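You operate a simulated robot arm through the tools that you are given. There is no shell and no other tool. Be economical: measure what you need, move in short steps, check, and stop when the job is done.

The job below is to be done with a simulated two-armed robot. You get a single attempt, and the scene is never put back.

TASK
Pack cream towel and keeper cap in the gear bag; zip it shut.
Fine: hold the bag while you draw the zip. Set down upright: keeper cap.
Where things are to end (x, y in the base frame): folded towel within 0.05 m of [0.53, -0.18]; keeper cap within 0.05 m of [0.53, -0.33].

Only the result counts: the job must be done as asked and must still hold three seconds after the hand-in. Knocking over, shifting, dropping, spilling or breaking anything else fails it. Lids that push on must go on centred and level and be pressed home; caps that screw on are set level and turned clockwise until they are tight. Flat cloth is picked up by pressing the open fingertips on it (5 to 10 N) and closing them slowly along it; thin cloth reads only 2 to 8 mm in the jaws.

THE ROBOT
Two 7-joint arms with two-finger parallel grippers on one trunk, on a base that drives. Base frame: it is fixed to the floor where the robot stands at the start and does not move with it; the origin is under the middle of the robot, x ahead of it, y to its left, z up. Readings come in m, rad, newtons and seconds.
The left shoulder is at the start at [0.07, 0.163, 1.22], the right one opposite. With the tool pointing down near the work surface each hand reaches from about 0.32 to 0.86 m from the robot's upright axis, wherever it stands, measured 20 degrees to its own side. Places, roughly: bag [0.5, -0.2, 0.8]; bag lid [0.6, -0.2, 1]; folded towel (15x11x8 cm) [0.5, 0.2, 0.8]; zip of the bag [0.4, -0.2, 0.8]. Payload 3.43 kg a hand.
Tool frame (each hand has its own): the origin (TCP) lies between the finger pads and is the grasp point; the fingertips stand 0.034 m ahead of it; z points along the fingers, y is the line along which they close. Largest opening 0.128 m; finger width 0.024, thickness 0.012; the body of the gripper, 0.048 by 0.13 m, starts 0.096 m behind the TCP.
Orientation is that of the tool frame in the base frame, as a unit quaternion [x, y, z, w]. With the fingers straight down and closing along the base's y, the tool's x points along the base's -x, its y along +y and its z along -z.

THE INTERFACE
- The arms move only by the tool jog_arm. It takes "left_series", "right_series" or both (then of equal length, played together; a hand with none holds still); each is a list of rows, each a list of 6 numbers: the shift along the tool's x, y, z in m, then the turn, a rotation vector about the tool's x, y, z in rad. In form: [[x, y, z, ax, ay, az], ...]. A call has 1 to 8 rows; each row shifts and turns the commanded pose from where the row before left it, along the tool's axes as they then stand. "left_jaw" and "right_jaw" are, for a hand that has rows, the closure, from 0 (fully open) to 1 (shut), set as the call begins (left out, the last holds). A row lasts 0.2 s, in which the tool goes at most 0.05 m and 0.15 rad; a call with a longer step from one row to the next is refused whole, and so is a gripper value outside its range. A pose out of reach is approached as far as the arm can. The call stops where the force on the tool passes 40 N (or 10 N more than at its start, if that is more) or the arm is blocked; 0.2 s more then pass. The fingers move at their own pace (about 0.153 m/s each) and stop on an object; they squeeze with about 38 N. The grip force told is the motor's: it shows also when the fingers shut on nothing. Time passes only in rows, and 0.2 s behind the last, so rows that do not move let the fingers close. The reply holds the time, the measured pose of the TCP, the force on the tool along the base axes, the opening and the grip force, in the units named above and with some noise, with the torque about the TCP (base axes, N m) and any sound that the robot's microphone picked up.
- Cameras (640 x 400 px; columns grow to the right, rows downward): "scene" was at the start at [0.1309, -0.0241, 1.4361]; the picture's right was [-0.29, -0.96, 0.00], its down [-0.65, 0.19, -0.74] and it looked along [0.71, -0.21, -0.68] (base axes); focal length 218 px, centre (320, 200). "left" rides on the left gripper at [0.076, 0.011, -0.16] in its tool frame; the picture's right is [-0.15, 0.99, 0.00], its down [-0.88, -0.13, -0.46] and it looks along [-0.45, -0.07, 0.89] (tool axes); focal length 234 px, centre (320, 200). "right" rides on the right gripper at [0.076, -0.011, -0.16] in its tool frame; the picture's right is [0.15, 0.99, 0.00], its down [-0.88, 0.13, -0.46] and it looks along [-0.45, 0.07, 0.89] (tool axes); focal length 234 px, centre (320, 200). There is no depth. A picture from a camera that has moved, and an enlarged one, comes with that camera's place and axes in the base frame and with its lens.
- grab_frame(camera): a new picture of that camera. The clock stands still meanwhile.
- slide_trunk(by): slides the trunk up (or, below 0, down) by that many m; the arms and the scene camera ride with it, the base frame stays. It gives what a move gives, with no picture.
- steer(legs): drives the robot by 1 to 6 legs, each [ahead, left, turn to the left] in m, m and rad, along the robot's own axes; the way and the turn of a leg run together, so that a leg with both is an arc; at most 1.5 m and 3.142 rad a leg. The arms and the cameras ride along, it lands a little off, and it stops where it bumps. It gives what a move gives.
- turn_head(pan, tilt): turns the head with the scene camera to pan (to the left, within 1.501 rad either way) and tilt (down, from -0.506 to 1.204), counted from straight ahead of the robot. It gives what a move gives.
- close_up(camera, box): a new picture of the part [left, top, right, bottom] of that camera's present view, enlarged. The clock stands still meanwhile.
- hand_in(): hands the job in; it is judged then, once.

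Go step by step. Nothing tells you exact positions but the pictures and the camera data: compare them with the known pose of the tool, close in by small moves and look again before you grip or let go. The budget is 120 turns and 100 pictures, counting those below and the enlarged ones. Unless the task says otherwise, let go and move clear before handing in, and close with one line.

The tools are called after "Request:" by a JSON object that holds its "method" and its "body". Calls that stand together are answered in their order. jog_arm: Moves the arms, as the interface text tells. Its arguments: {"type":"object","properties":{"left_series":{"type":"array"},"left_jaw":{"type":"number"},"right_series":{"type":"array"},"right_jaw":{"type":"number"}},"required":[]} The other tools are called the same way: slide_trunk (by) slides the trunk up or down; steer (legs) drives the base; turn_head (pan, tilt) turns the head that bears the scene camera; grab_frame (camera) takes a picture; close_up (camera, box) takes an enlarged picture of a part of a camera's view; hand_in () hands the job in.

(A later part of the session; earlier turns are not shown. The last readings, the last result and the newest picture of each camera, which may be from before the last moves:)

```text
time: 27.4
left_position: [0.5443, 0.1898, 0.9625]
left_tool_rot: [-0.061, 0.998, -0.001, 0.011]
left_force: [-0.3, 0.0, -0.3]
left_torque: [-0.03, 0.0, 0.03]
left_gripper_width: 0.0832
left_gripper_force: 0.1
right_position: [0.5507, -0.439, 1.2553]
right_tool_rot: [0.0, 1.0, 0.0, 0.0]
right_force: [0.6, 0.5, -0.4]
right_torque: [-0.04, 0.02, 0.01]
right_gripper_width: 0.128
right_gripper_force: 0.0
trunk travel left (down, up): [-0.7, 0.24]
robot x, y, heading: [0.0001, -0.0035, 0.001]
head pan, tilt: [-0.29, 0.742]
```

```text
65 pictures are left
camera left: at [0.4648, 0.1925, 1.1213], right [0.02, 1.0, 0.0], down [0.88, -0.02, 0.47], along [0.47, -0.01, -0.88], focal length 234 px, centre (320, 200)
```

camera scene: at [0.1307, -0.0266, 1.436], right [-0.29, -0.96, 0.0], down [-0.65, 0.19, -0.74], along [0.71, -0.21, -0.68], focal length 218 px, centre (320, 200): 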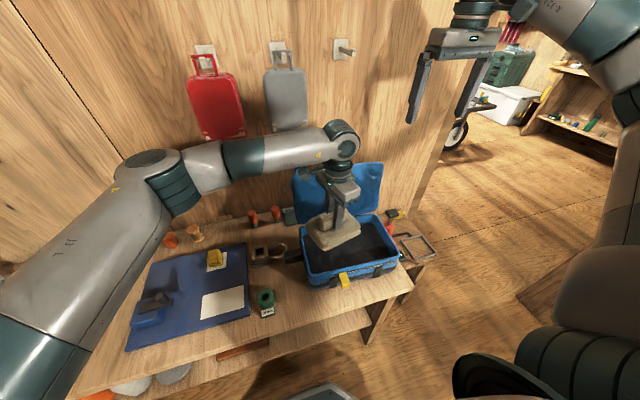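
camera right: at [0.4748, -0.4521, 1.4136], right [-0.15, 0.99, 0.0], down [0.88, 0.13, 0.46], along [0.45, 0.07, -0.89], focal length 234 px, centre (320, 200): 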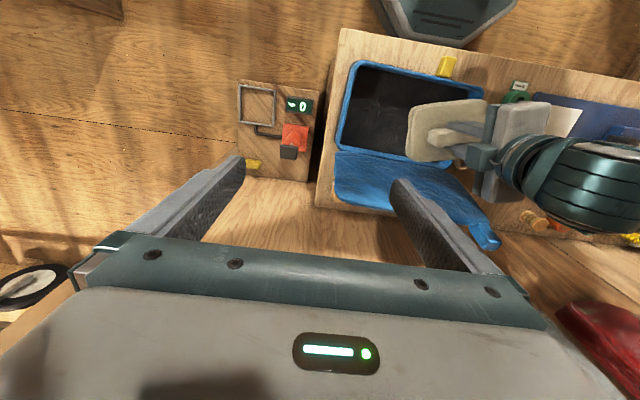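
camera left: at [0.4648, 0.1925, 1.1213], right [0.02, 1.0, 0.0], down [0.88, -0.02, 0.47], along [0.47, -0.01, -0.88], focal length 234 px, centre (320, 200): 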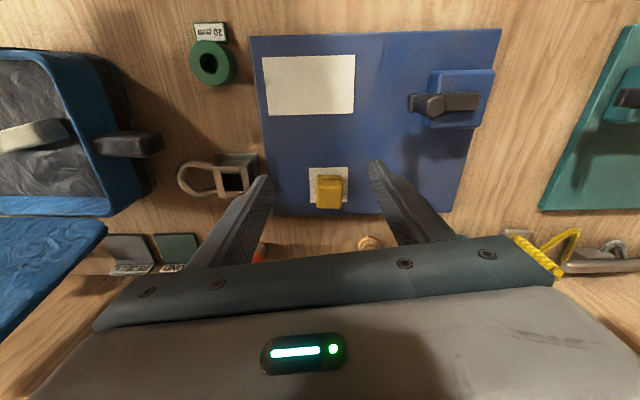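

Request:
{"method": "jog_arm", "body": {"left_series": [[-0.03, 0.001, 0, 0, 0.022, 0], [-0.03, 0.001, 0, 0, 0, 0], [-0.029, 0.001, 0, 0, 0, 0], [0, 0, 0.04, 0, 0, 0], [0, 0, 0.04, 0, 0, 0], [0, 0, 0, 0, 0, 0]]}}

Request:
{"method": "grab_frame", "body": {"camera": "left"}}

Request:
{"method": "close_up", "body": {"camera": "scene", "box": [160, 200, 280, 300]}}

```text
time: 28.8
left_position: [0.631, 0.2014, 0.8847]
left_tool_rot: [-0.062, 0.998, -0.002, 0.001]
left_force: [0.5, -0.2, 0.2]
left_torque: [0.04, 0.0, 0.03]
left_gripper_width: 0.0833
left_gripper_force: 0.0
right_position: [0.55, -0.4395, 1.255]
right_tool_rot: [0.0, 1.0, 0.0, 0.0]
right_force: [0.4, -0.1, -0.7]
right_torque: [0.0, 0.0, 0.02]
right_gripper_width: 0.128
right_gripper_force: 0.1
trunk travel left (down, up): [-0.7, 0.24]
robot x, y, heading: [0.0016, -0.0002, 0.004]
head pan, tilt: [-0.29, 0.742]
```

```text
64 pictures are left
camera left: at [0.5556, 0.2047, 1.044], right [0.02, 1.0, 0.0], down [0.89, -0.02, 0.46], along [0.46, -0.01, -0.89], focal length 234 px, centre (320, 200)
```

left: 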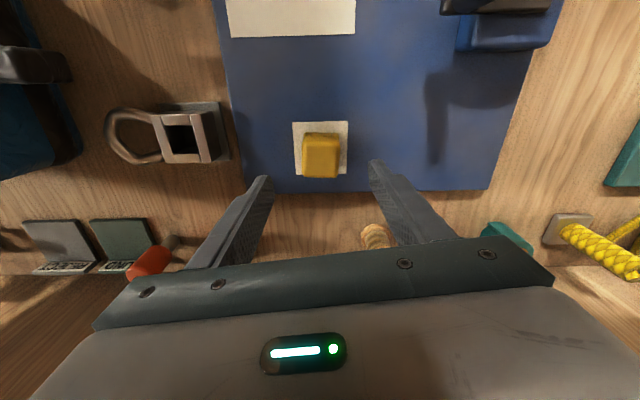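

```text
4.00 times, centred on (220, 250) of scene
camera zoom: at [0.1306, -0.0242, 1.4361], right [-0.29, -0.96, 0.0], down [-0.65, 0.19, -0.74], along [0.71, -0.21, -0.68], focal length 870 px, centre (720, 0)
```

zoom: 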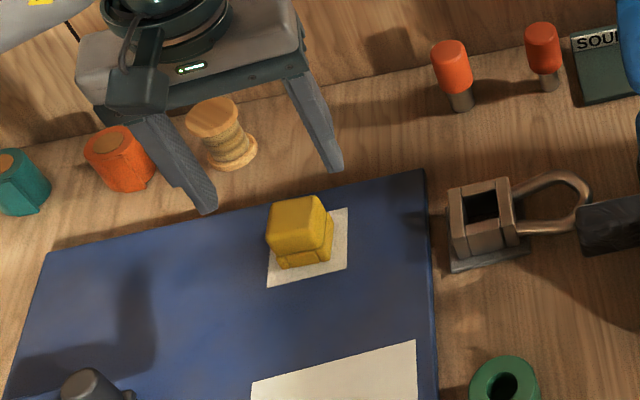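

Cap at about (0.634, 0.204) and centred between the fingers. Descending.

Request:
{"method": "jog_arm", "body": {"left_series": [[-0.003, 0.003, 0.02, 0, 0, 0], [0, 0, 0.02, 0, 0, 0], [0, 0, 0.02, 0, 0, 0], [0, 0, 0.015, 0, 0, 0], [0, 0, 0.01, 0, 0, 0], [0, 0, 0, 0, 0, 0]]}}

Request:
{"method": "grab_frame", "body": {"camera": "left"}}

Request:
{"method": "close_up", "body": {"camera": "scene", "box": [180, 220, 260, 290]}}

```text
time: 30.2
left_position: [0.6348, 0.206, 0.8003]
left_tool_rot: [-0.062, 0.998, -0.002, 0.001]
left_force: [0.5, -0.1, 0.2]
left_torque: [0.02, 0.02, 0.01]
left_gripper_width: 0.0835
left_gripper_force: 0.0
right_position: [0.5512, -0.4394, 1.2562]
right_tool_rot: [0.0, 1.0, 0.0, 0.0]
right_force: [0.3, -0.1, 0.2]
right_torque: [-0.03, -0.02, 0.03]
right_gripper_width: 0.1281
right_gripper_force: 0.1
trunk travel left (down, up): [-0.7, 0.24]
robot x, y, heading: [0.003, -0.0005, -0.001]
head pan, tilt: [-0.29, 0.742]
```

```text
62 pictures are left
camera left: at [0.5585, 0.2093, 0.9589], right [0.02, 1.0, 0.0], down [0.89, -0.02, 0.46], along [0.46, -0.01, -0.89], focal length 234 px, centre (320, 200)
```

left: 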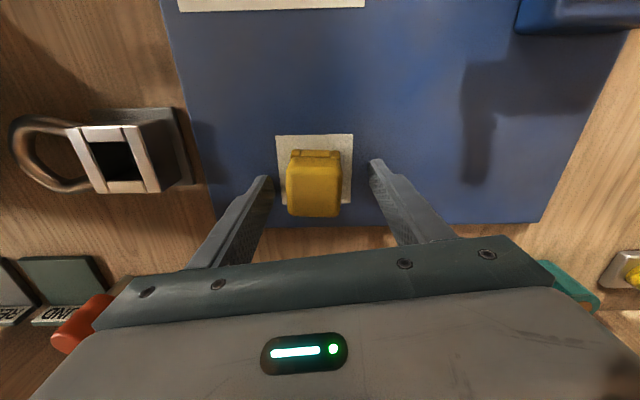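

```text
5.71 times, centred on (220, 255) of scene
camera zoom: at [0.1309, -0.0239, 1.4361], right [-0.29, -0.96, 0.0], down [-0.65, 0.19, -0.74], along [0.71, -0.21, -0.68], focal length 1243 px, centre (891, -114)
```

zoom: 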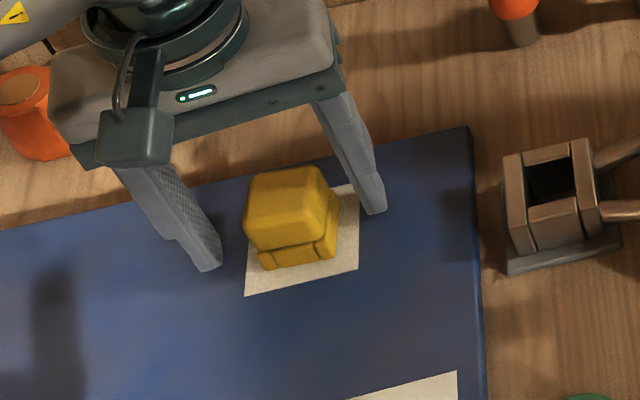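

Request:
{"method": "jog_arm", "body": {"left_series": [[0.003, -0.002, 0.003, 0, 0, 0], [0, 0, 0, 0, 0, 0]]}}

Request:
{"method": "jog_arm", "body": {"left_series": [[0, 0, 0, 0, 0, 0], [0, 0, 0, 0, 0, 0], [0, 0, 0, 0, 0, 0]], "left_jaw": 1}}

```text
time: 30.8
left_position: [0.6335, 0.2036, 0.7985]
left_tool_rot: [-0.062, 0.998, -0.001, 0.002]
left_force: [6.2, 2.5, 9.5]
left_torque: [0.51, -0.05, -0.37]
left_gripper_width: 0.0845
left_gripper_force: 1.2
right_position: [0.5503, -0.439, 1.2562]
right_tool_rot: [-0.001, 1.0, 0.001, 0.0]
right_force: [-0.7, -0.5, 0.2]
right_torque: [-0.01, 0.01, 0.02]
right_gripper_width: 0.1278
right_gripper_force: 0.0
trunk travel left (down, up): [-0.7, 0.24]
robot x, y, heading: [-0.0003, -0.001, 0.004]
head pan, tilt: [-0.29, 0.742]
```

```text
time: 31.6
left_position: [0.6308, 0.2049, 0.7987]
left_tool_rot: [-0.062, 0.998, -0.002, 0.001]
left_force: [-0.9, 8.5, 15.3]
left_torque: [0.6, 0.28, -0.05]
left_gripper_width: 0.0407
left_gripper_force: 37.8
right_position: [0.5494, -0.4385, 1.2556]
right_tool_rot: [0.0, 1.0, 0.0, 0.0]
right_force: [-0.1, -0.4, 0.5]
right_torque: [0.0, 0.05, -0.02]
right_gripper_width: 0.1282
right_gripper_force: 0.1
trunk travel left (down, up): [-0.7, 0.24]
robot x, y, heading: [-0.0024, 0.0032, -0.001]
head pan, tilt: [-0.29, 0.742]
```

Cap gripped (41 mm). Lifting and looking.

Request:
{"method": "jog_arm", "body": {"left_series": [[0, 0, -0.01, 0, 0, 0], [0, 0, -0.03, 0, 0, 0], [0, 0, -0.04, 0, 0, 0], [0, 0, -0.04, 0, 0, 0], [0, 0, -0.04, 0, 0, 0], [0.035, 0, -0.02, 0, 0, 0], [0.035, 0, 0, 0, 0, 0], [0.035, 0, 0, 0, 0, 0]]}}

Request:
{"method": "jog_arm", "body": {"left_series": [[0, -0.049, 0, 0, 0, 0], [0, -0.049, 0, 0, 0, 0], [0, -0.049, 0, 0, 0, 0], [0, -0.049, 0, 0, 0, 0], [0, -0.049, 0, 0, 0, 0], [0, -0.049, 0, 0, 0, 0], [0, -0.049, 0, 0, 0, 0], [0, -0.049, 0, 0, 0, 0]]}}

Request:
{"method": "grab_frame", "body": {"camera": "scene"}}

```text
time: 33.4
left_position: [0.5276, 0.1922, 0.9776]
left_tool_rot: [-0.062, 0.998, -0.001, 0.001]
left_force: [-0.5, -0.3, 0.2]
left_torque: [0.01, -0.03, 0.02]
left_gripper_width: 0.0407
left_gripper_force: 38.3
right_position: [0.5511, -0.4394, 1.2556]
right_tool_rot: [0.0, 1.0, 0.0, -0.001]
right_force: [-1.1, 0.0, 0.1]
right_torque: [0.01, -0.04, -0.05]
right_gripper_width: 0.1282
right_gripper_force: 0.1
trunk travel left (down, up): [-0.7, 0.24]
robot x, y, heading: [0.0001, 0.0023, -0.0]
head pan, tilt: [-0.29, 0.742]
```

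```text
time: 35.2
left_position: [0.5771, -0.2013, 0.9781]
left_tool_rot: [-0.062, 0.998, -0.001, 0.001]
left_force: [0.9, 0.1, 0.1]
left_torque: [0.04, 0.0, 0.01]
left_gripper_width: 0.0404
left_gripper_force: 38.2
right_position: [0.5503, -0.4421, 1.2529]
right_tool_rot: [0.0, 1.0, 0.001, 0.0]
right_force: [0.0, 0.0, -0.2]
right_torque: [0.05, -0.01, 0.01]
right_gripper_width: 0.1279
right_gripper_force: 0.0
trunk travel left (down, up): [-0.7, 0.24]
robot x, y, heading: [-0.0001, 0.0022, -0.0]
head pan, tilt: [-0.29, 0.742]
```

```text
60 pictures are left
camera scene: at [0.1304, -0.0268, 1.4361], right [-0.29, -0.96, 0.0], down [-0.65, 0.19, -0.74], along [0.71, -0.21, -0.68], focal length 218 px, centre (320, 200)
```

scene: 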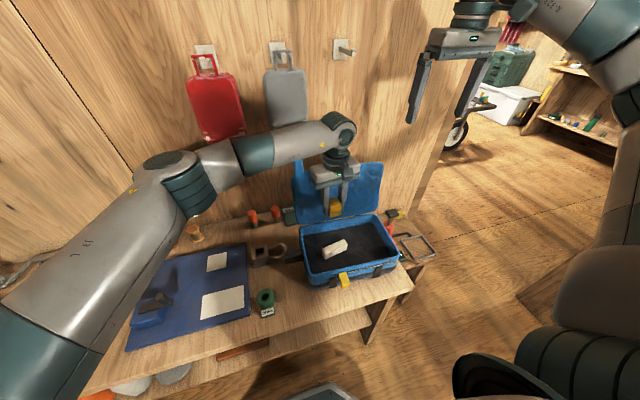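

Request:
{"method": "jog_arm", "body": {"left_series": [[0.021, -0.041, 0, 0, 0, 0], [0.021, -0.041, 0, 0, 0, 0], [0.021, -0.041, 0, 0, 0, 0], [0, 0, 0, 0, 0, 0.145], [0, 0, 0, 0, 0, 0.145], [0, 0, 0, 0, 0, 0.145], [0, 0, 0, 0, 0, 0.145], [0, 0, 0, 0, 0, 0.145]]}}

Request:
{"method": "jog_arm", "body": {"left_series": [[0, 0, 0, 0, 0, 0.145], [0, 0, 0, 0, 0, 0.145], [0, 0, 0, 0, 0, 0.145], [0, 0, 0, 0, 0, 0.145], [0, 0, 0, 0, 0, 0.145], [0, 0, 0, 0, 0, 0]]}}

Request:
{"method": "grab_frame", "body": {"camera": "left"}}

Request:
{"method": "close_up", "body": {"camera": "scene", "box": [270, 150, 430, 300]}}

```text
time: 37.0
left_position: [0.5392, -0.2889, 0.9758]
left_tool_rot: [0.298, 0.955, -0.001, 0.0]
left_force: [-0.6, -0.7, 0.1]
left_torque: [-0.01, -0.01, 0.01]
left_gripper_width: 0.0396
left_gripper_force: 37.8
left hand out of reach, approached as far as the arm can: row 3
right_position: [0.5508, -0.4391, 1.2551]
right_tool_rot: [0.0, 1.0, 0.0, 0.001]
right_force: [0.4, -0.2, -0.4]
right_torque: [0.0, -0.02, 0.02]
right_gripper_width: 0.1281
right_gripper_force: 0.0
trunk travel left (down, up): [-0.7, 0.24]
robot x, y, heading: [0.0015, 0.0014, -0.0]
head pan, tilt: [-0.29, 0.742]
```

```text
time: 38.4
left_position: [0.5394, -0.2877, 0.9753]
left_tool_rot: [0.594, 0.804, 0.0, 0.002]
left_force: [1.2, -0.2, -1.2]
left_torque: [-0.02, 0.0, 0.03]
left_gripper_width: 0.0396
left_gripper_force: 38.3
left hand out of reach, approached as far as the arm can: row 5
right_position: [0.5513, -0.4403, 1.2557]
right_tool_rot: [0.0, 1.0, 0.0, 0.0]
right_force: [0.8, -0.2, -0.3]
right_torque: [0.0, -0.01, -0.01]
right_gripper_width: 0.1278
right_gripper_force: 0.0
trunk travel left (down, up): [-0.7, 0.24]
robot x, y, heading: [-0.0001, -0.002, -0.002]
head pan, tilt: [-0.29, 0.742]
```

```text
59 pictures are left
camera left: at [0.528, -0.2108, 1.1353], right [0.99, 0.15, 0.0], down [0.13, -0.88, 0.46], along [0.07, -0.45, -0.89], focal length 234 px, centre (320, 200)
```

left: 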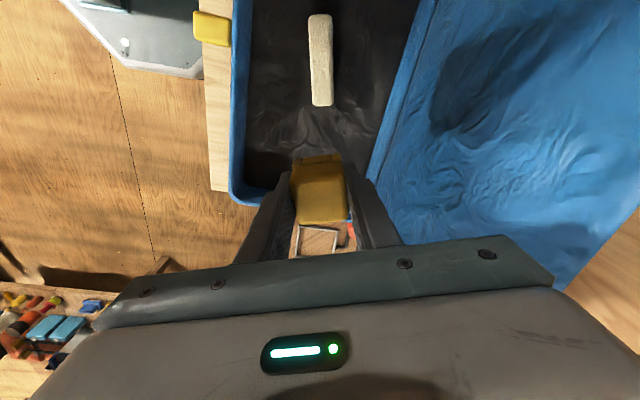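

```text
2.67 times, centred on (350, 225) of scene
camera zoom: at [0.1309, -0.0241, 1.4361], right [-0.29, -0.96, 0.0], down [-0.65, 0.19, -0.74], along [0.71, -0.21, -0.68], focal length 580 px, centre (240, 133)
```

zoom: 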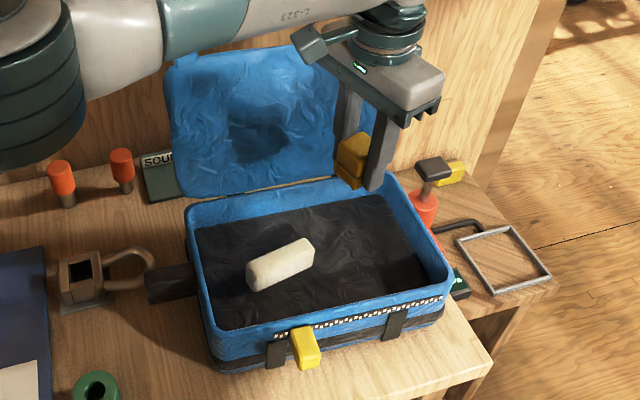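

The left arm is at its reach limit at y ≈ −0.29, so I'll drive the base 0.10 m to the right, which carries the hand above everything.

Request:
{"method": "steer", "body": {"legs": [[0, -0.1, 0]]}}

```text
time: 39.6
left_position: [0.541, -0.3862, 0.9764]
left_tool_rot: [0.593, 0.806, 0.0, 0.003]
left_force: [0.0, 0.0, -0.5]
left_torque: [0.03, 0.0, 0.02]
left_gripper_width: 0.0393
left_gripper_force: 38.6
right_position: [0.5513, -0.5382, 1.2552]
right_tool_rot: [-0.001, 1.0, 0.001, 0.001]
right_force: [0.3, 0.2, 0.9]
right_torque: [0.05, 0.0, -0.02]
right_gripper_width: 0.128
right_gripper_force: 0.1
trunk travel left (down, up): [-0.7, 0.24]
robot x, y, heading: [-0.0003, -0.0998, 0.001]
head pan, tilt: [-0.29, 0.742]
```

Request:
{"method": "jog_arm", "body": {"left_series": [[0.029, 0.003, 0, 0, 0, 0], [0.03, 0.004, 0, 0, 0, 0], [0, 0, 0, 0, 0, 0.06], [0, 0, 0, 0, 0, 0.06], [0, 0, 0, 0, 0, 0]]}}

Request:
{"method": "grab_frame", "body": {"camera": "left"}}

Request:
{"method": "grab_frame", "body": {"camera": "scene"}}

Request:
{"method": "grab_frame", "body": {"camera": "right"}}

```text
time: 40.8
left_position: [0.5296, -0.3272, 0.9762]
left_tool_rot: [0.639, 0.769, 0.001, 0.002]
left_force: [-0.3, -0.7, -1.0]
left_torque: [0.01, -0.01, -0.01]
left_gripper_width: 0.0393
left_gripper_force: 38.3
right_position: [0.5514, -0.538, 1.2552]
right_tool_rot: [-0.001, 1.0, 0.0, 0.0]
right_force: [0.7, 0.2, -0.6]
right_torque: [0.04, 0.03, -0.02]
right_gripper_width: 0.1279
right_gripper_force: 0.0
trunk travel left (down, up): [-0.7, 0.24]
robot x, y, heading: [0.0003, -0.0968, 0.005]
head pan, tilt: [-0.29, 0.742]
```

```text
57 pictures are left
camera left: at [0.5267, -0.2496, 1.1359], right [1.0, 0.04, 0.0], down [0.03, -0.89, 0.46], along [0.02, -0.46, -0.89], focal length 234 px, centre (320, 200)
```

left: 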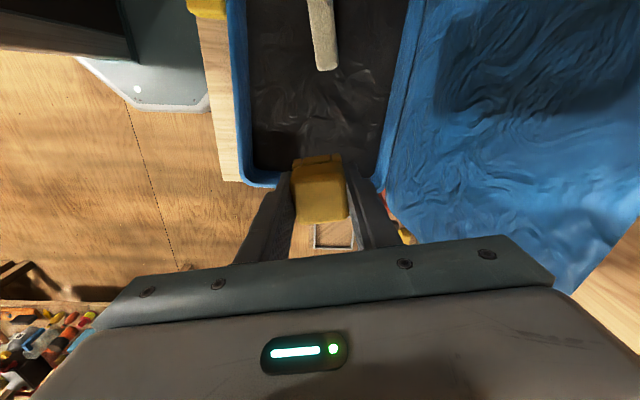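

```text
56 pictures are left
camera scene: at [0.1311, -0.1235, 1.4361], right [-0.28, -0.96, 0.0], down [-0.65, 0.19, -0.74], along [0.71, -0.21, -0.68], focal length 218 px, centre (320, 200)
```

scene: 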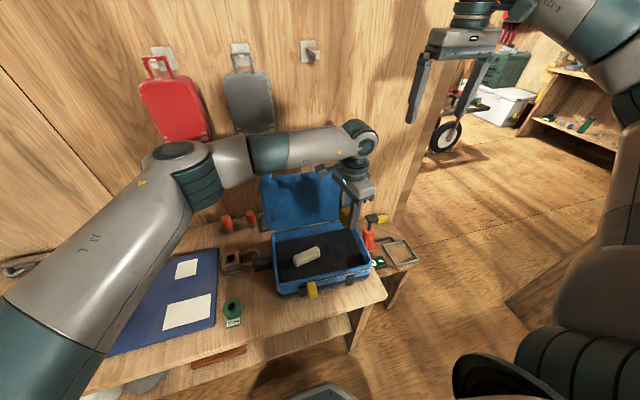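

```text
55 pictures are left
camera right: at [0.4759, -0.5483, 1.4145], right [-0.15, 0.99, 0.0], down [0.88, 0.13, 0.46], along [0.45, 0.07, -0.89], focal length 234 px, centre (320, 200)
```

right: 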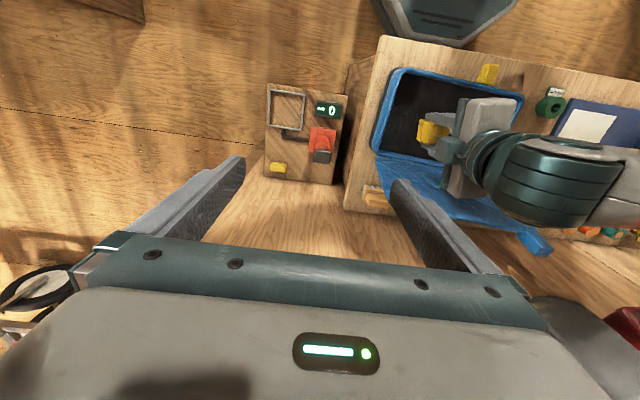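

Clear of the end wall. Lowering the cap.

Request:
{"method": "jog_arm", "body": {"left_series": [[0, 0, 0.03, 0, 0, 0], [0, 0, 0.03, 0, 0, 0], [0, 0, 0.03, 0, 0, 0], [0, 0, 0.03, 0, 0, 0], [0, 0, 0.02, 0, 0, 0], [0, 0, 0.015, 0, 0, 0], [0, 0, 0.01, 0, 0, 0], [0, 0, 0, 0, 0, 0]]}}

Request:
{"method": "close_up", "body": {"camera": "scene", "box": [240, 150, 420, 310]}}

```text
time: 42.6
left_position: [0.5328, -0.3186, 0.887]
left_tool_rot: [0.637, 0.771, 0.002, 0.004]
left_force: [-0.2, -0.3, -0.9]
left_torque: [0.0, 0.0, 0.04]
left_gripper_width: 0.0392
left_gripper_force: 38.6
left hand out of reach, approached as far as the arm can: row 2, 3, 5, 6
right_position: [0.5521, -0.5379, 1.2554]
right_tool_rot: [-0.001, 1.0, 0.0, 0.0]
right_force: [0.3, 0.5, 0.4]
right_torque: [-0.01, -0.02, -0.01]
right_gripper_width: 0.1278
right_gripper_force: 0.1
trunk travel left (down, up): [-0.7, 0.24]
robot x, y, heading: [0.0032, -0.0989, 0.0]
head pan, tilt: [-0.29, 0.742]
```

```text
2.50 times, centred on (330, 230) of scene
camera zoom: at [0.131, -0.1233, 1.4361], right [-0.28, -0.96, 0.0], down [-0.65, 0.19, -0.74], along [0.71, -0.21, -0.68], focal length 544 px, centre (295, 125)
```

zoom: 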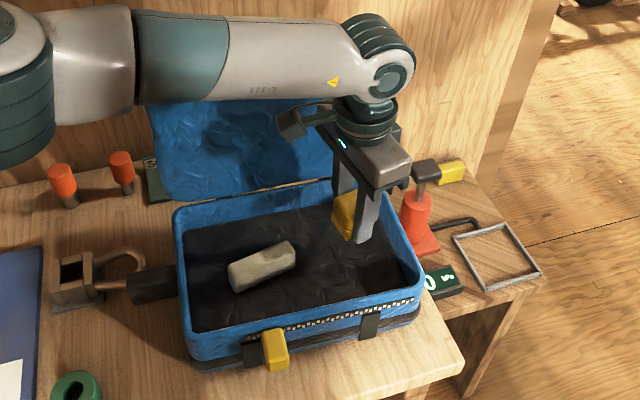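

Lowering the trunk brings the hand straight down without more reach, and y = −0.319 is within tolerance. I'll slide down 0.08 m.

Request:
{"method": "slide_trunk", "body": {"by": -0.075}}

Request:
{"method": "grab_frame", "body": {"camera": "left"}}

Request:
{"method": "close_up", "body": {"camera": "scene", "box": [240, 150, 420, 310]}}

```text
time: 43.7
left_position: [0.5318, -0.3192, 0.8119]
left_tool_rot: [0.638, 0.77, 0.002, 0.004]
left_force: [-0.1, -1.0, 0.1]
left_torque: [0.01, -0.02, -0.03]
left_gripper_width: 0.0393
left_gripper_force: 37.8
right_position: [0.5516, -0.537, 1.1803]
right_tool_rot: [-0.001, 1.0, 0.0, -0.001]
right_force: [0.3, -0.9, 0.0]
right_torque: [0.02, 0.0, 0.0]
right_gripper_width: 0.128
right_gripper_force: 0.2
trunk travel left (down, up): [-0.625, 0.315]
robot x, y, heading: [0.0008, -0.1015, -0.0]
head pan, tilt: [-0.29, 0.742]
```

```text
53 pictures are left
camera left: at [0.5272, -0.2418, 0.9708], right [1.0, 0.04, 0.01], down [0.03, -0.89, 0.46], along [0.03, -0.46, -0.89], focal length 234 px, centre (320, 200)
```

left: 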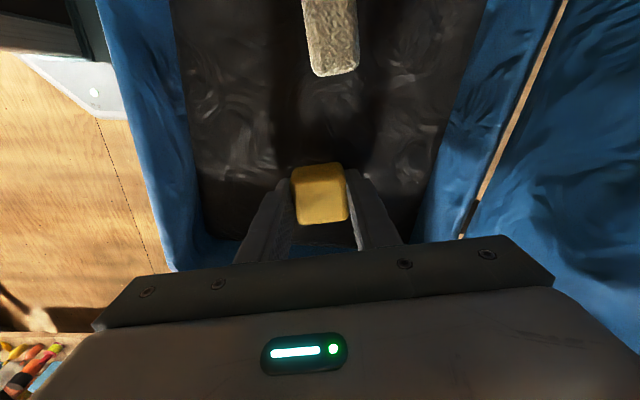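

```text
2.50 times, centred on (330, 230) of scene
camera zoom: at [0.1309, -0.1233, 1.3612], right [-0.28, -0.96, 0.0], down [-0.65, 0.19, -0.74], along [0.71, -0.21, -0.68], focal length 544 px, centre (295, 125)
```

zoom: 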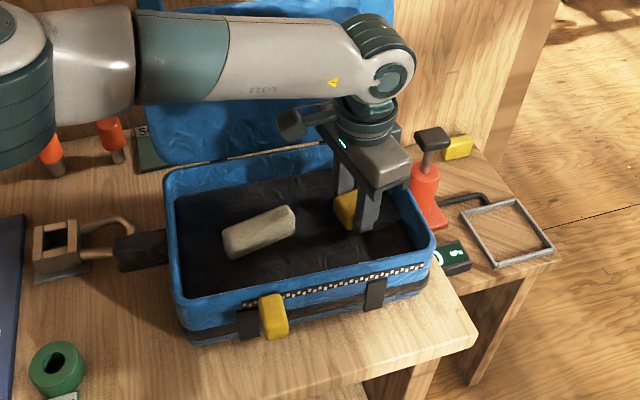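

Request:
{"method": "slide_trunk", "body": {"by": -0.01}}

```text
time: 44.3
left_position: [0.5319, -0.3201, 0.8015]
left_tool_rot: [0.638, 0.77, 0.001, 0.004]
left_force: [0.0, 0.4, 0.0]
left_torque: [-0.03, 0.01, 0.02]
left_gripper_width: 0.0393
left_gripper_force: 37.7
right_position: [0.5527, -0.5374, 1.1701]
right_tool_rot: [-0.001, 1.0, 0.0, 0.0]
right_force: [-0.3, 1.1, 0.0]
right_torque: [0.03, -0.01, 0.0]
right_gripper_width: 0.1278
right_gripper_force: 0.1
trunk travel left (down, up): [-0.615, 0.325]
robot x, y, heading: [0.0028, -0.1006, 0.005]
head pan, tilt: [-0.29, 0.742]
```

Request:
{"method": "slide_trunk", "body": {"by": -0.005}}

```text
time: 44.8
left_position: [0.5322, -0.3201, 0.7962]
left_tool_rot: [0.638, 0.77, 0.002, 0.003]
left_force: [0.5, -0.3, 0.2]
left_torque: [0.02, 0.0, -0.04]
left_gripper_width: 0.0396
left_gripper_force: 37.9
right_position: [0.5512, -0.5373, 1.1665]
right_tool_rot: [-0.001, 1.0, -0.001, -0.001]
right_force: [-0.2, -0.2, -0.2]
right_torque: [0.0, 0.04, -0.02]
right_gripper_width: 0.1279
right_gripper_force: 0.1
trunk travel left (down, up): [-0.61, 0.33]
robot x, y, heading: [0.001, -0.0962, -0.004]
head pan, tilt: [-0.29, 0.742]
```

Request:
{"method": "slide_trunk", "body": {"by": -0.004}}

```text
time: 45.3
left_position: [0.5304, -0.3191, 0.7937]
left_tool_rot: [0.638, 0.77, 0.001, 0.004]
left_force: [0.2, 1.7, 14.9]
left_torque: [0.21, 0.4, -0.08]
left_gripper_width: 0.0392
left_gripper_force: 38.0
right_position: [0.5505, -0.537, 1.1631]
right_tool_rot: [-0.001, 1.0, -0.001, 0.001]
right_force: [0.1, 0.4, 0.0]
right_torque: [-0.02, 0.04, 0.0]
right_gripper_width: 0.1279
right_gripper_force: 0.2
trunk travel left (down, up): [-0.606, 0.334]
robot x, y, heading: [-0.0011, -0.101, 0.002]
head pan, tilt: [-0.29, 0.742]
```

The cap is on the floor of the bag. Releasing and raising the hand.

Request:
{"method": "jog_arm", "body": {"left_series": [[0, 0, 0, 0, 0, 0], [0, 0, 0, 0, 0, 0], [0, 0, -0.01, 0, 0, 0], [0, 0, -0.03, 0, 0, 0], [0, 0, -0.04, 0, 0, 0], [0, 0, -0.04, 0, 0, 0], [0, 0, -0.04, 0, 0, 0]], "left_jaw": 0.5}}

Request:
{"method": "grab_frame", "body": {"camera": "left"}}

Request:
{"method": "close_up", "body": {"camera": "scene", "box": [240, 150, 420, 310]}}

```text
time: 46.9
left_position: [0.5298, -0.3188, 0.9515]
left_tool_rot: [0.637, 0.771, 0.002, 0.003]
left_force: [0.2, -0.2, 0.6]
left_torque: [0.01, 0.03, 0.02]
left_gripper_width: 0.0638
left_gripper_force: 0.0
right_position: [0.5503, -0.5377, 1.1613]
right_tool_rot: [-0.001, 1.0, 0.0, 0.0]
right_force: [-0.5, -0.4, 0.7]
right_torque: [-0.03, -0.03, 0.0]
right_gripper_width: 0.1281
right_gripper_force: 0.0
trunk travel left (down, up): [-0.606, 0.334]
robot x, y, heading: [-0.0005, -0.0983, 0.003]
head pan, tilt: [-0.29, 0.742]
```

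```text
51 pictures are left
camera left: at [0.5252, -0.2417, 1.1116], right [1.0, 0.04, 0.01], down [0.03, -0.89, 0.46], along [0.03, -0.46, -0.89], focal length 234 px, centre (320, 200)
```

left: 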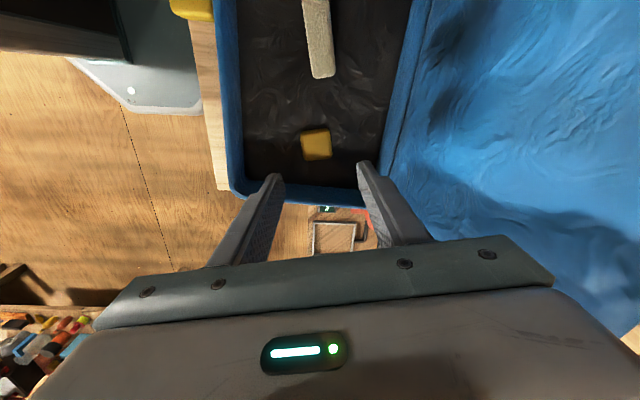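

```text
2.50 times, centred on (330, 230) of scene
camera zoom: at [0.1304, -0.1234, 1.3421], right [-0.28, -0.96, 0.0], down [-0.65, 0.19, -0.74], along [0.71, -0.21, -0.68], focal length 544 px, centre (295, 125)
```

zoom: 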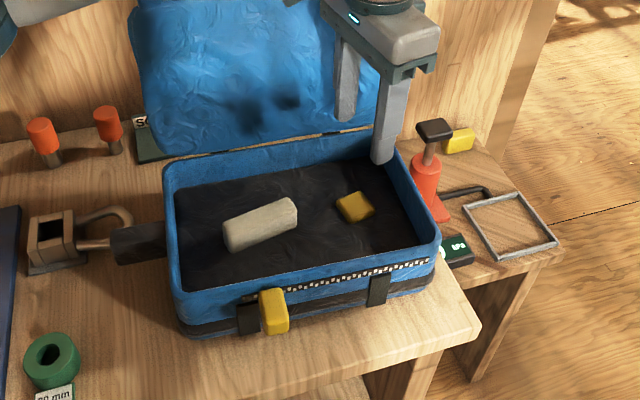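

Towel and cap are in place, with the cap upright. The lid tab triangulates to about (0.676, −0.12, 1.074), with the hinge near x 0.63, z 0.83. I'll take the left hand up and square so I can bring it behind the lid.

Request:
{"method": "jog_arm", "body": {"left_series": [[0, 0, -0.03, 0, 0, -0.138], [0, 0, -0.03, 0, 0, -0.138], [0, 0, -0.03, 0, 0, -0.138], [0, 0, -0.03, 0, 0, -0.138], [0, 0, -0.03, 0, 0, -0.138], [0, 0, -0.03, 0, 0, -0.138], [0, 0, -0.03, 0, 0, -0.138], [0, 0, -0.04, 0, 0, -0.138]], "left_jaw": 1}}

Request:
{"method": "jog_arm", "body": {"left_series": [[0, 0, 0, 0, 0, -0.138], [0, 0, 0, 0, 0, -0.138], [0, 0.045, 0, 0, 0, 0], [0, 0.045, 0, 0, 0, 0], [0, 0.04, 0, 0, 0, 0], [0, 0, 0, 0, 0, 0]]}}

Request:
{"method": "grab_frame", "body": {"camera": "scene"}}

Request:
{"method": "grab_frame", "body": {"camera": "left"}}

```text
time: 48.7
left_position: [0.528, -0.3204, 1.2031]
left_tool_rot: [0.137, 0.99, -0.001, 0.004]
left_force: [-0.1, -0.6, -0.1]
left_torque: [0.03, 0.02, 0.0]
left_gripper_width: 0.0
left_gripper_force: 33.5
right_position: [0.5509, -0.5386, 1.1603]
right_tool_rot: [-0.001, 1.0, 0.0, 0.001]
right_force: [0.7, -0.2, 0.3]
right_torque: [0.02, 0.01, 0.01]
right_gripper_width: 0.1279
right_gripper_force: 0.1
trunk travel left (down, up): [-0.606, 0.334]
robot x, y, heading: [-0.0002, -0.1005, 0.0]
head pan, tilt: [-0.29, 0.742]
```

```text
time: 50.1
left_position: [0.529, -0.1897, 1.2021]
left_tool_rot: [0.001, 1.0, -0.001, 0.004]
left_force: [-0.9, 0.0, -0.6]
left_torque: [-0.01, 0.02, -0.02]
left_gripper_width: 0.0
left_gripper_force: 32.7
right_position: [0.5511, -0.5378, 1.1618]
right_tool_rot: [-0.001, 1.0, 0.0, -0.001]
right_force: [0.2, -0.7, -0.9]
right_torque: [0.04, 0.01, -0.01]
right_gripper_width: 0.1281
right_gripper_force: 0.0
trunk travel left (down, up): [-0.606, 0.334]
robot x, y, heading: [-0.0028, -0.0998, -0.001]
head pan, tilt: [-0.29, 0.742]
```

```text
49 pictures are left
camera scene: at [0.1309, -0.1242, 1.3421], right [-0.28, -0.96, 0.0], down [-0.65, 0.19, -0.74], along [0.71, -0.21, -0.68], focal length 218 px, centre (320, 200)
```

scene: 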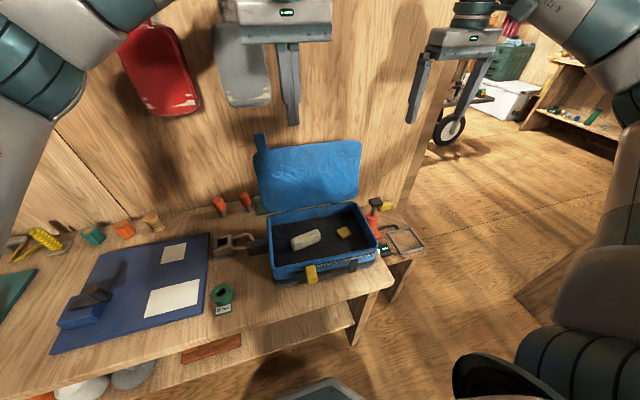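

```text
48 pictures are left
camera left: at [0.4522, -0.177, 1.3603], right [0.15, 0.99, 0.0], down [0.88, -0.13, 0.46], along [0.46, -0.07, -0.89], focal length 234 px, centre (320, 200)
```

left: 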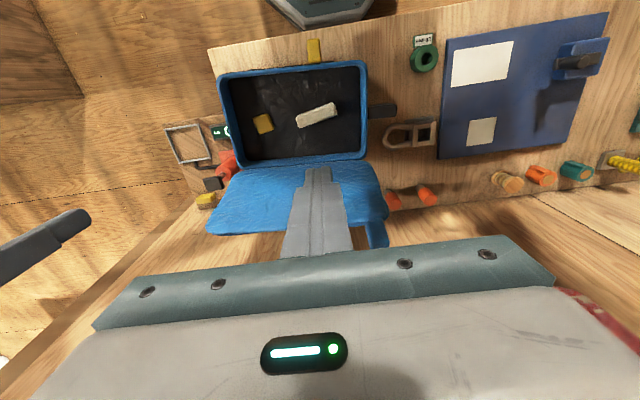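

I'll reach over the lid (x 0.73) and lower the closed fingers behind its upper edge.

Request:
{"method": "jog_arm", "body": {"left_series": [[-0.045, -0.01, 0, 0, 0, 0], [-0.045, -0.01, 0, 0, 0, 0], [-0.045, 0, 0, 0, 0, 0], [-0.045, 0, 0, 0, 0, 0], [-0.022, 0, 0, 0, 0, 0], [0, 0, 0, 0, 0, 0]]}}

Request:
{"method": "grab_frame", "body": {"camera": "scene"}}

Request:
{"method": "grab_frame", "body": {"camera": "left"}}

Request:
{"method": "grab_frame", "body": {"camera": "right"}}

```text
time: 51.5
left_position: [0.6857, -0.2032, 1.1968]
left_tool_rot: [0.001, 1.0, -0.001, 0.004]
left_force: [-0.1, -0.9, 0.5]
left_torque: [0.0, 0.0, -0.04]
left_gripper_width: 0.0
left_gripper_force: 33.0
left hand out of reach, approached as far as the arm can: row 4, 5
right_position: [0.551, -0.5388, 1.1612]
right_tool_rot: [-0.002, 1.0, -0.001, 0.001]
right_force: [0.6, -0.2, -0.4]
right_torque: [0.02, 0.02, 0.01]
right_gripper_width: 0.128
right_gripper_force: 0.1
trunk travel left (down, up): [-0.606, 0.334]
robot x, y, heading: [-0.0049, -0.097, -0.0]
head pan, tilt: [-0.29, 0.742]
```

```text
47 pictures are left
camera scene: at [0.1307, -0.124, 1.3421], right [-0.28, -0.96, 0.0], down [-0.65, 0.19, -0.74], along [0.71, -0.21, -0.68], focal length 218 px, centre (320, 200)
```

scene: 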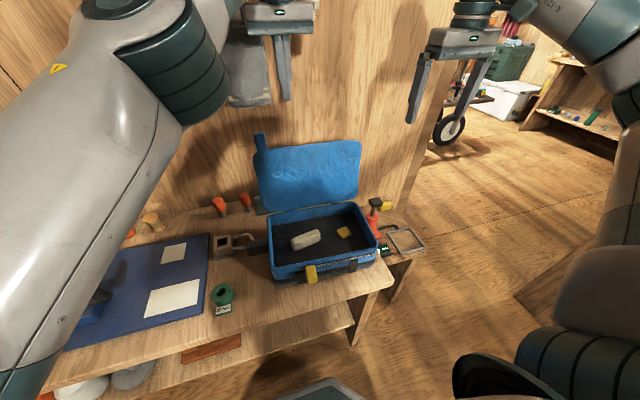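

```text
46 pictures are left
camera left: at [0.6094, -0.1915, 1.3556], right [0.15, 0.99, 0.0], down [0.88, -0.13, 0.46], along [0.46, -0.07, -0.89], focal length 234 px, centre (320, 200)
```

left: 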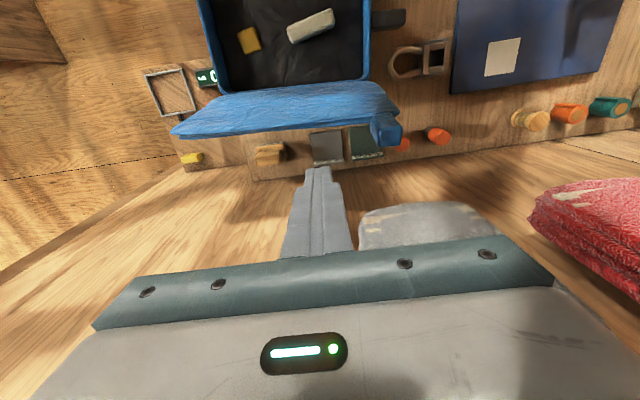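

```text
45 pictures are left
camera right: at [0.4753, -0.549, 1.3205], right [-0.15, 0.99, 0.0], down [0.88, 0.13, 0.46], along [0.45, 0.07, -0.89], focal length 234 px, centre (320, 200)
```

right: 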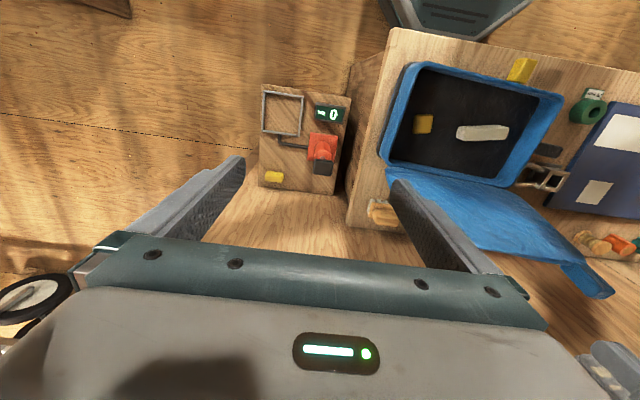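

The hand is just behind the lid but at its reach limit. I'll raise the trunk and then move the arm further back and down.

Request:
{"method": "slide_trunk", "body": {"by": 0.12}}

Request:
{"method": "jog_arm", "body": {"left_series": [[0, 0, 0.04, 0, 0, 0], [0, 0, 0.04, 0, 0, 0], [0, 0, 0.04, 0, 0, 0], [-0.015, 0, 0, 0, 0, 0], [-0.015, 0, 0, 0, 0, 0], [-0.01, 0, 0, 0, 0, 0], [0, 0, 0, 0, 0, 0]]}}

```text
time: 53.0
left_position: [0.6863, -0.2033, 1.3171]
left_tool_rot: [0.0, 1.0, 0.0, 0.005]
left_force: [-0.6, -0.2, 0.3]
left_torque: [-0.02, 0.0, -0.01]
left_gripper_width: 0.0
left_gripper_force: 33.2
right_position: [0.5528, -0.5387, 1.2814]
right_tool_rot: [-0.001, 1.0, 0.0, -0.001]
right_force: [0.8, 0.3, 0.3]
right_torque: [-0.01, 0.01, -0.01]
right_gripper_width: 0.1281
right_gripper_force: 0.1
trunk travel left (down, up): [-0.726, 0.214]
robot x, y, heading: [-0.0005, -0.0984, 0.002]
head pan, tilt: [-0.29, 0.742]
```

```text
time: 54.6
left_position: [0.7271, -0.2045, 1.1981]
left_tool_rot: [0.001, 1.0, -0.001, 0.003]
left_force: [-0.3, -0.3, -0.7]
left_torque: [0.07, -0.07, 0.04]
left_gripper_width: 0.0001
left_gripper_force: 32.8
right_position: [0.5517, -0.5373, 1.2816]
right_tool_rot: [-0.002, 1.0, 0.0, 0.0]
right_force: [0.1, -0.2, 0.4]
right_torque: [-0.02, -0.03, 0.02]
right_gripper_width: 0.1281
right_gripper_force: 0.0
trunk travel left (down, up): [-0.726, 0.214]
robot x, y, heading: [0.0006, -0.1, 0.003]
head pan, tilt: [-0.29, 0.742]
```

Now at x 0.727. Lowering behind the lid.

Request:
{"method": "jog_arm", "body": {"left_series": [[0, 0, 0.03, 0, 0, 0], [0, 0, 0.03, 0, 0, 0], [0, 0, 0.03, 0, 0, 0], [0, 0, 0.03, 0, 0, 0], [0, 0, 0.03, 0, 0, 0], [0, 0, 0, 0, 0, 0]]}}

Request:
{"method": "grab_frame", "body": {"camera": "scene"}}

Request:
{"method": "grab_frame", "body": {"camera": "left"}}

```text
time: 56.0
left_position: [0.7285, -0.2044, 1.0469]
left_tool_rot: [0.001, 1.0, -0.001, 0.004]
left_force: [-0.4, 0.9, 0.4]
left_torque: [0.02, 0.01, -0.03]
left_gripper_width: 0.0001
left_gripper_force: 33.3
right_position: [0.5513, -0.5376, 1.2806]
right_tool_rot: [-0.001, 1.0, 0.0, 0.0]
right_force: [-0.6, -1.1, -0.1]
right_torque: [0.01, 0.0, 0.0]
right_gripper_width: 0.1278
right_gripper_force: 0.0
trunk travel left (down, up): [-0.726, 0.214]
robot x, y, heading: [-0.0023, -0.0961, 0.003]
head pan, tilt: [-0.29, 0.742]
```

```text
44 pictures are left
camera scene: at [0.1307, -0.1236, 1.4621], right [-0.28, -0.96, 0.0], down [-0.65, 0.19, -0.74], along [0.71, -0.21, -0.68], focal length 218 px, centre (320, 200)
```

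scene: 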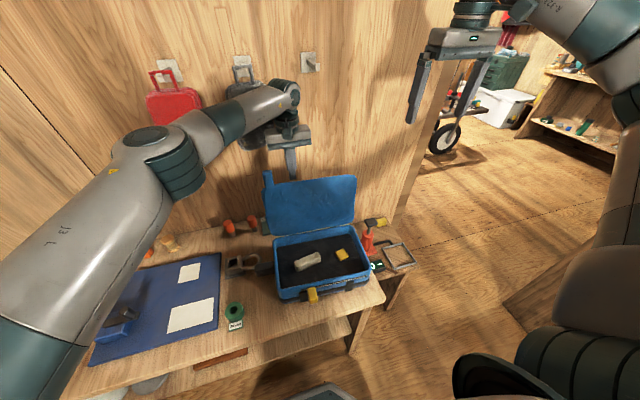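

```text
43 pictures are left
camera left: at [0.6525, -0.191, 1.2056], right [0.15, 0.99, 0.0], down [0.88, -0.13, 0.46], along [0.46, -0.07, -0.89], focal length 234 px, centre (320, 200)
```

left: 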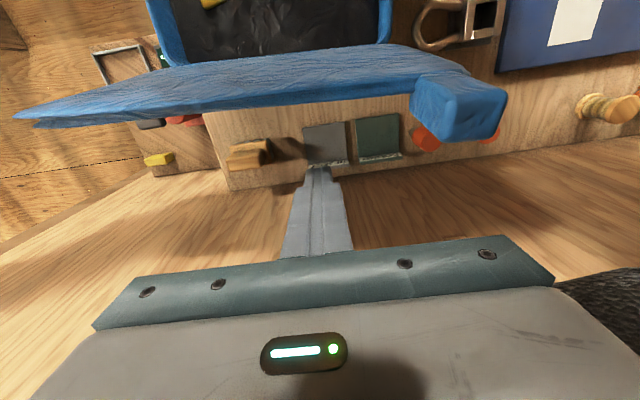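

The fingers are behind the lid with clearance. Sweeping it forward gently.

Request:
{"method": "jog_arm", "body": {"left_series": [[0.015, 0, 0, 0, 0, 0], [0.015, 0, 0, 0, 0, 0], [0.015, 0, 0, 0, 0, 0], [0.015, 0, 0, 0, 0, 0], [0.015, 0, 0, 0, 0, 0], [0.015, 0, 0, 0, 0, 0], [0, 0, 0, 0, 0, 0]]}}

Request:
{"method": "grab_frame", "body": {"camera": "scene"}}

```text
time: 57.6
left_position: [0.6387, -0.2043, 1.0464]
left_tool_rot: [0.001, 1.0, -0.001, 0.005]
left_force: [-0.7, -0.4, -0.1]
left_torque: [0.02, 0.01, 0.02]
left_gripper_width: 0.0
left_gripper_force: 33.0
right_position: [0.5523, -0.5381, 1.2815]
right_tool_rot: [-0.001, 1.0, 0.0, 0.001]
right_force: [-0.5, 0.2, -0.7]
right_torque: [-0.02, 0.03, -0.03]
right_gripper_width: 0.1278
right_gripper_force: 0.0
trunk travel left (down, up): [-0.726, 0.214]
robot x, y, heading: [0.0016, -0.0987, 0.003]
head pan, tilt: [-0.29, 0.742]
```

```text
42 pictures are left
camera scene: at [0.1313, -0.1235, 1.4621], right [-0.28, -0.96, 0.0], down [-0.65, 0.19, -0.74], along [0.71, -0.21, -0.68], focal length 218 px, centre (320, 200)
```

scene: 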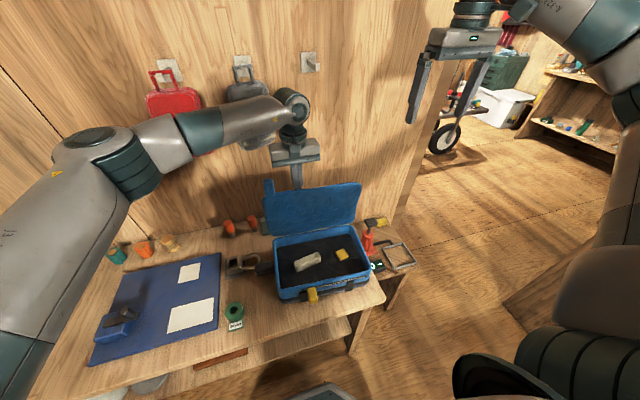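

Request:
{"method": "jog_arm", "body": {"left_series": [[0.02, 0, 0, 0, 0, 0], [0.02, 0, 0, 0, 0, 0], [0.02, 0, 0.002, 0, 0, 0], [0.02, 0, 0.007, 0, 0, 0], [0.02, 0, 0.01, 0, 0, 0], [0.02, 0, 0.012, 0, 0, 0], [0, 0, 0, 0, 0, 0]]}}

Request:
{"method": "grab_frame", "body": {"camera": "scene"}}

```text
time: 59.2
left_position: [0.5186, -0.204, 1.0146]
left_tool_rot: [0.0, 1.0, 0.0, 0.004]
left_force: [0.7, 0.3, 0.2]
left_torque: [0.03, -0.01, -0.01]
left_gripper_width: 0.0
left_gripper_force: 32.8
right_position: [0.5523, -0.5379, 1.2814]
right_tool_rot: [-0.002, 1.0, 0.0, 0.001]
right_force: [0.1, -0.8, 0.6]
right_torque: [0.03, 0.01, 0.01]
right_gripper_width: 0.1281
right_gripper_force: 0.0
trunk travel left (down, up): [-0.726, 0.214]
robot x, y, heading: [-0.0049, -0.1024, 0.003]
head pan, tilt: [-0.29, 0.742]
```

```text
41 pictures are left
camera scene: at [0.1312, -0.1234, 1.4621], right [-0.28, -0.96, 0.0], down [-0.65, 0.19, -0.74], along [0.71, -0.21, -0.68], focal length 218 px, centre (320, 200)
```

scene: 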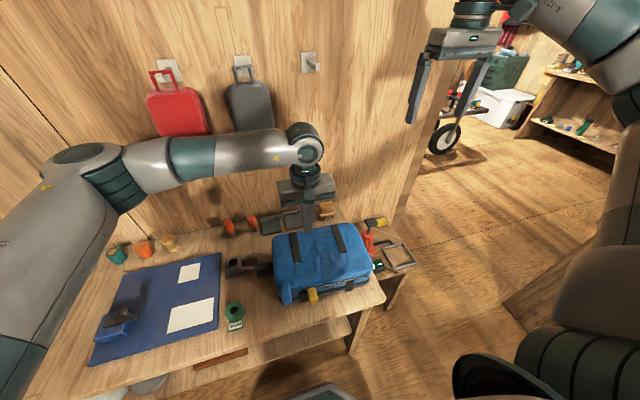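

The lid has come down. I'll look closely at how it sits and where the zip pull is.

Request:
{"method": "close_up", "body": {"camera": "scene", "box": [240, 210, 400, 320]}}

Request:
{"method": "grab_frame", "body": {"camera": "left"}}

Request:
{"method": "grab_frame", "body": {"camera": "right"}}

```text
3.64 times, centred on (320, 265) of scene
camera zoom: at [0.1312, -0.1234, 1.4621], right [-0.28, -0.96, 0.0], down [-0.65, 0.19, -0.74], along [0.71, -0.21, -0.68], focal length 791 px, centre (320, -36)
```

zoom: 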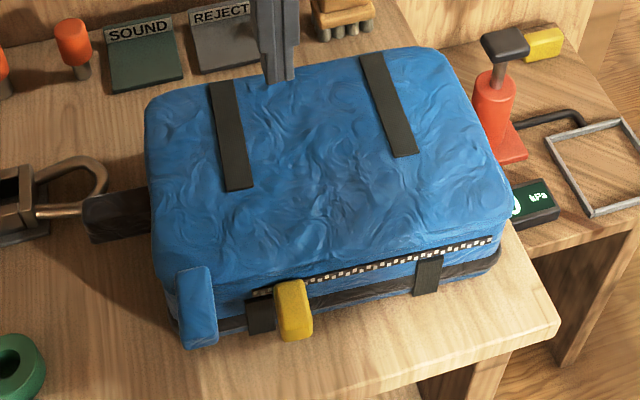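

```text
39 pictures are left
camera left: at [0.4423, -0.1916, 1.1731], right [0.15, 0.99, 0.0], down [0.88, -0.13, 0.46], along [0.46, -0.07, -0.89], focal length 234 px, centre (320, 200)
```

left: 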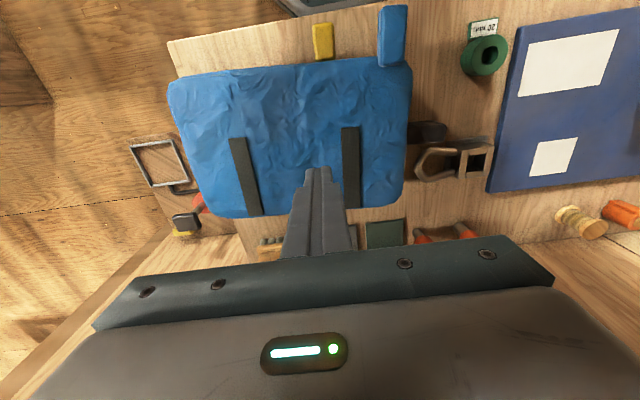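

```text
38 pictures are left
camera right: at [0.4759, -0.5483, 1.4405], right [-0.15, 0.99, 0.0], down [0.88, 0.13, 0.46], along [0.45, 0.07, -0.89], focal length 234 px, centre (320, 200)
```

right: 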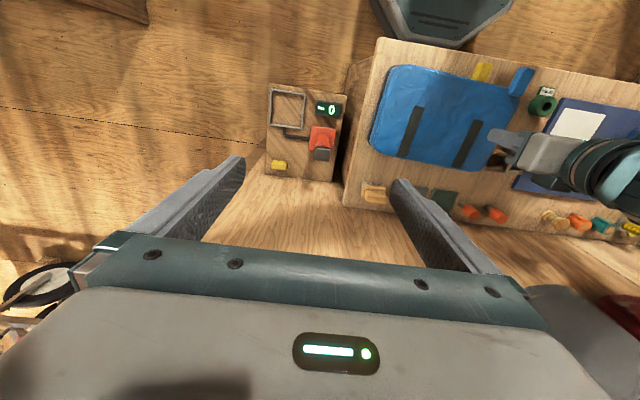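

The lid lies closed, its tab hanging at front-left and the zip pull at front-centre. To align the left jaws squarely with the side handle at about (0.54, −0.05, 0.81) I need more yaw, so I'll raise the hand and turn the base right by 0.33 rad.

Request:
{"method": "jog_arm", "body": {"left_series": [[0, 0, -0.03, 0, 0, 0.14], [0, 0, -0.03, 0, 0, 0.14], [0, 0, -0.03, 0, 0, 0.14], [0, 0, 0, 0, 0, 0.14], [0, 0, 0, 0, 0, 0.14], [0, 0, 0, 0, 0, 0.14], [0, 0, 0, 0, 0, 0.14], [0, 0, 0, 0, 0, 0.14]], "left_jaw": 0.55}}

Request:
{"method": "steer", "body": {"legs": [[0, 0, -0.33]]}}

Request:
{"method": "grab_frame", "body": {"camera": "scene"}}

```text
time: 61.0
left_position: [0.5187, -0.2032, 1.1043]
left_tool_rot: [0.533, 0.846, 0.001, 0.004]
left_force: [-0.2, 0.3, 0.3]
left_torque: [-0.02, 0.03, 0.0]
left_gripper_width: 0.0576
left_gripper_force: 0.1
right_position: [0.5514, -0.5378, 1.2815]
right_tool_rot: [-0.001, 1.0, 0.0, 0.0]
right_force: [0.6, -0.1, 0.5]
right_torque: [0.04, 0.01, 0.0]
right_gripper_width: 0.1279
right_gripper_force: 0.0
trunk travel left (down, up): [-0.726, 0.214]
robot x, y, heading: [0.0018, -0.0954, 0.001]
head pan, tilt: [-0.29, 0.742]
```

```text
time: 62.5
left_position: [0.4564, -0.3659, 1.1042]
left_tool_rot: [0.665, 0.747, 0.001, 0.004]
left_force: [0.4, -0.2, -0.6]
left_torque: [0.04, 0.0, 0.0]
left_gripper_width: 0.0578
left_gripper_force: 0.1
right_position: [0.3789, -0.6938, 1.282]
right_tool_rot: [0.164, 0.986, 0.0, 0.0]
right_force: [0.5, -0.1, 0.3]
right_torque: [0.01, -0.03, 0.01]
right_gripper_width: 0.1281
right_gripper_force: 0.1
trunk travel left (down, up): [-0.726, 0.214]
robot x, y, heading: [-0.0006, -0.1009, -0.33]
head pan, tilt: [-0.29, 0.742]
```

```text
37 pictures are left
camera scene: at [0.1166, -0.1641, 1.4621], right [-0.58, -0.81, 0.0], down [-0.55, 0.39, -0.74], along [0.6, -0.43, -0.68], focal length 218 px, centre (320, 200)
```

scene: 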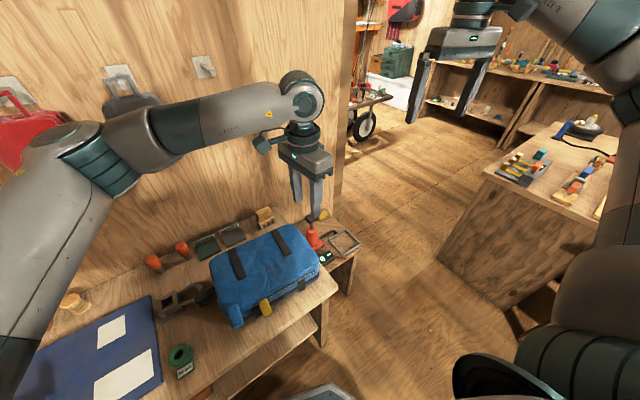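

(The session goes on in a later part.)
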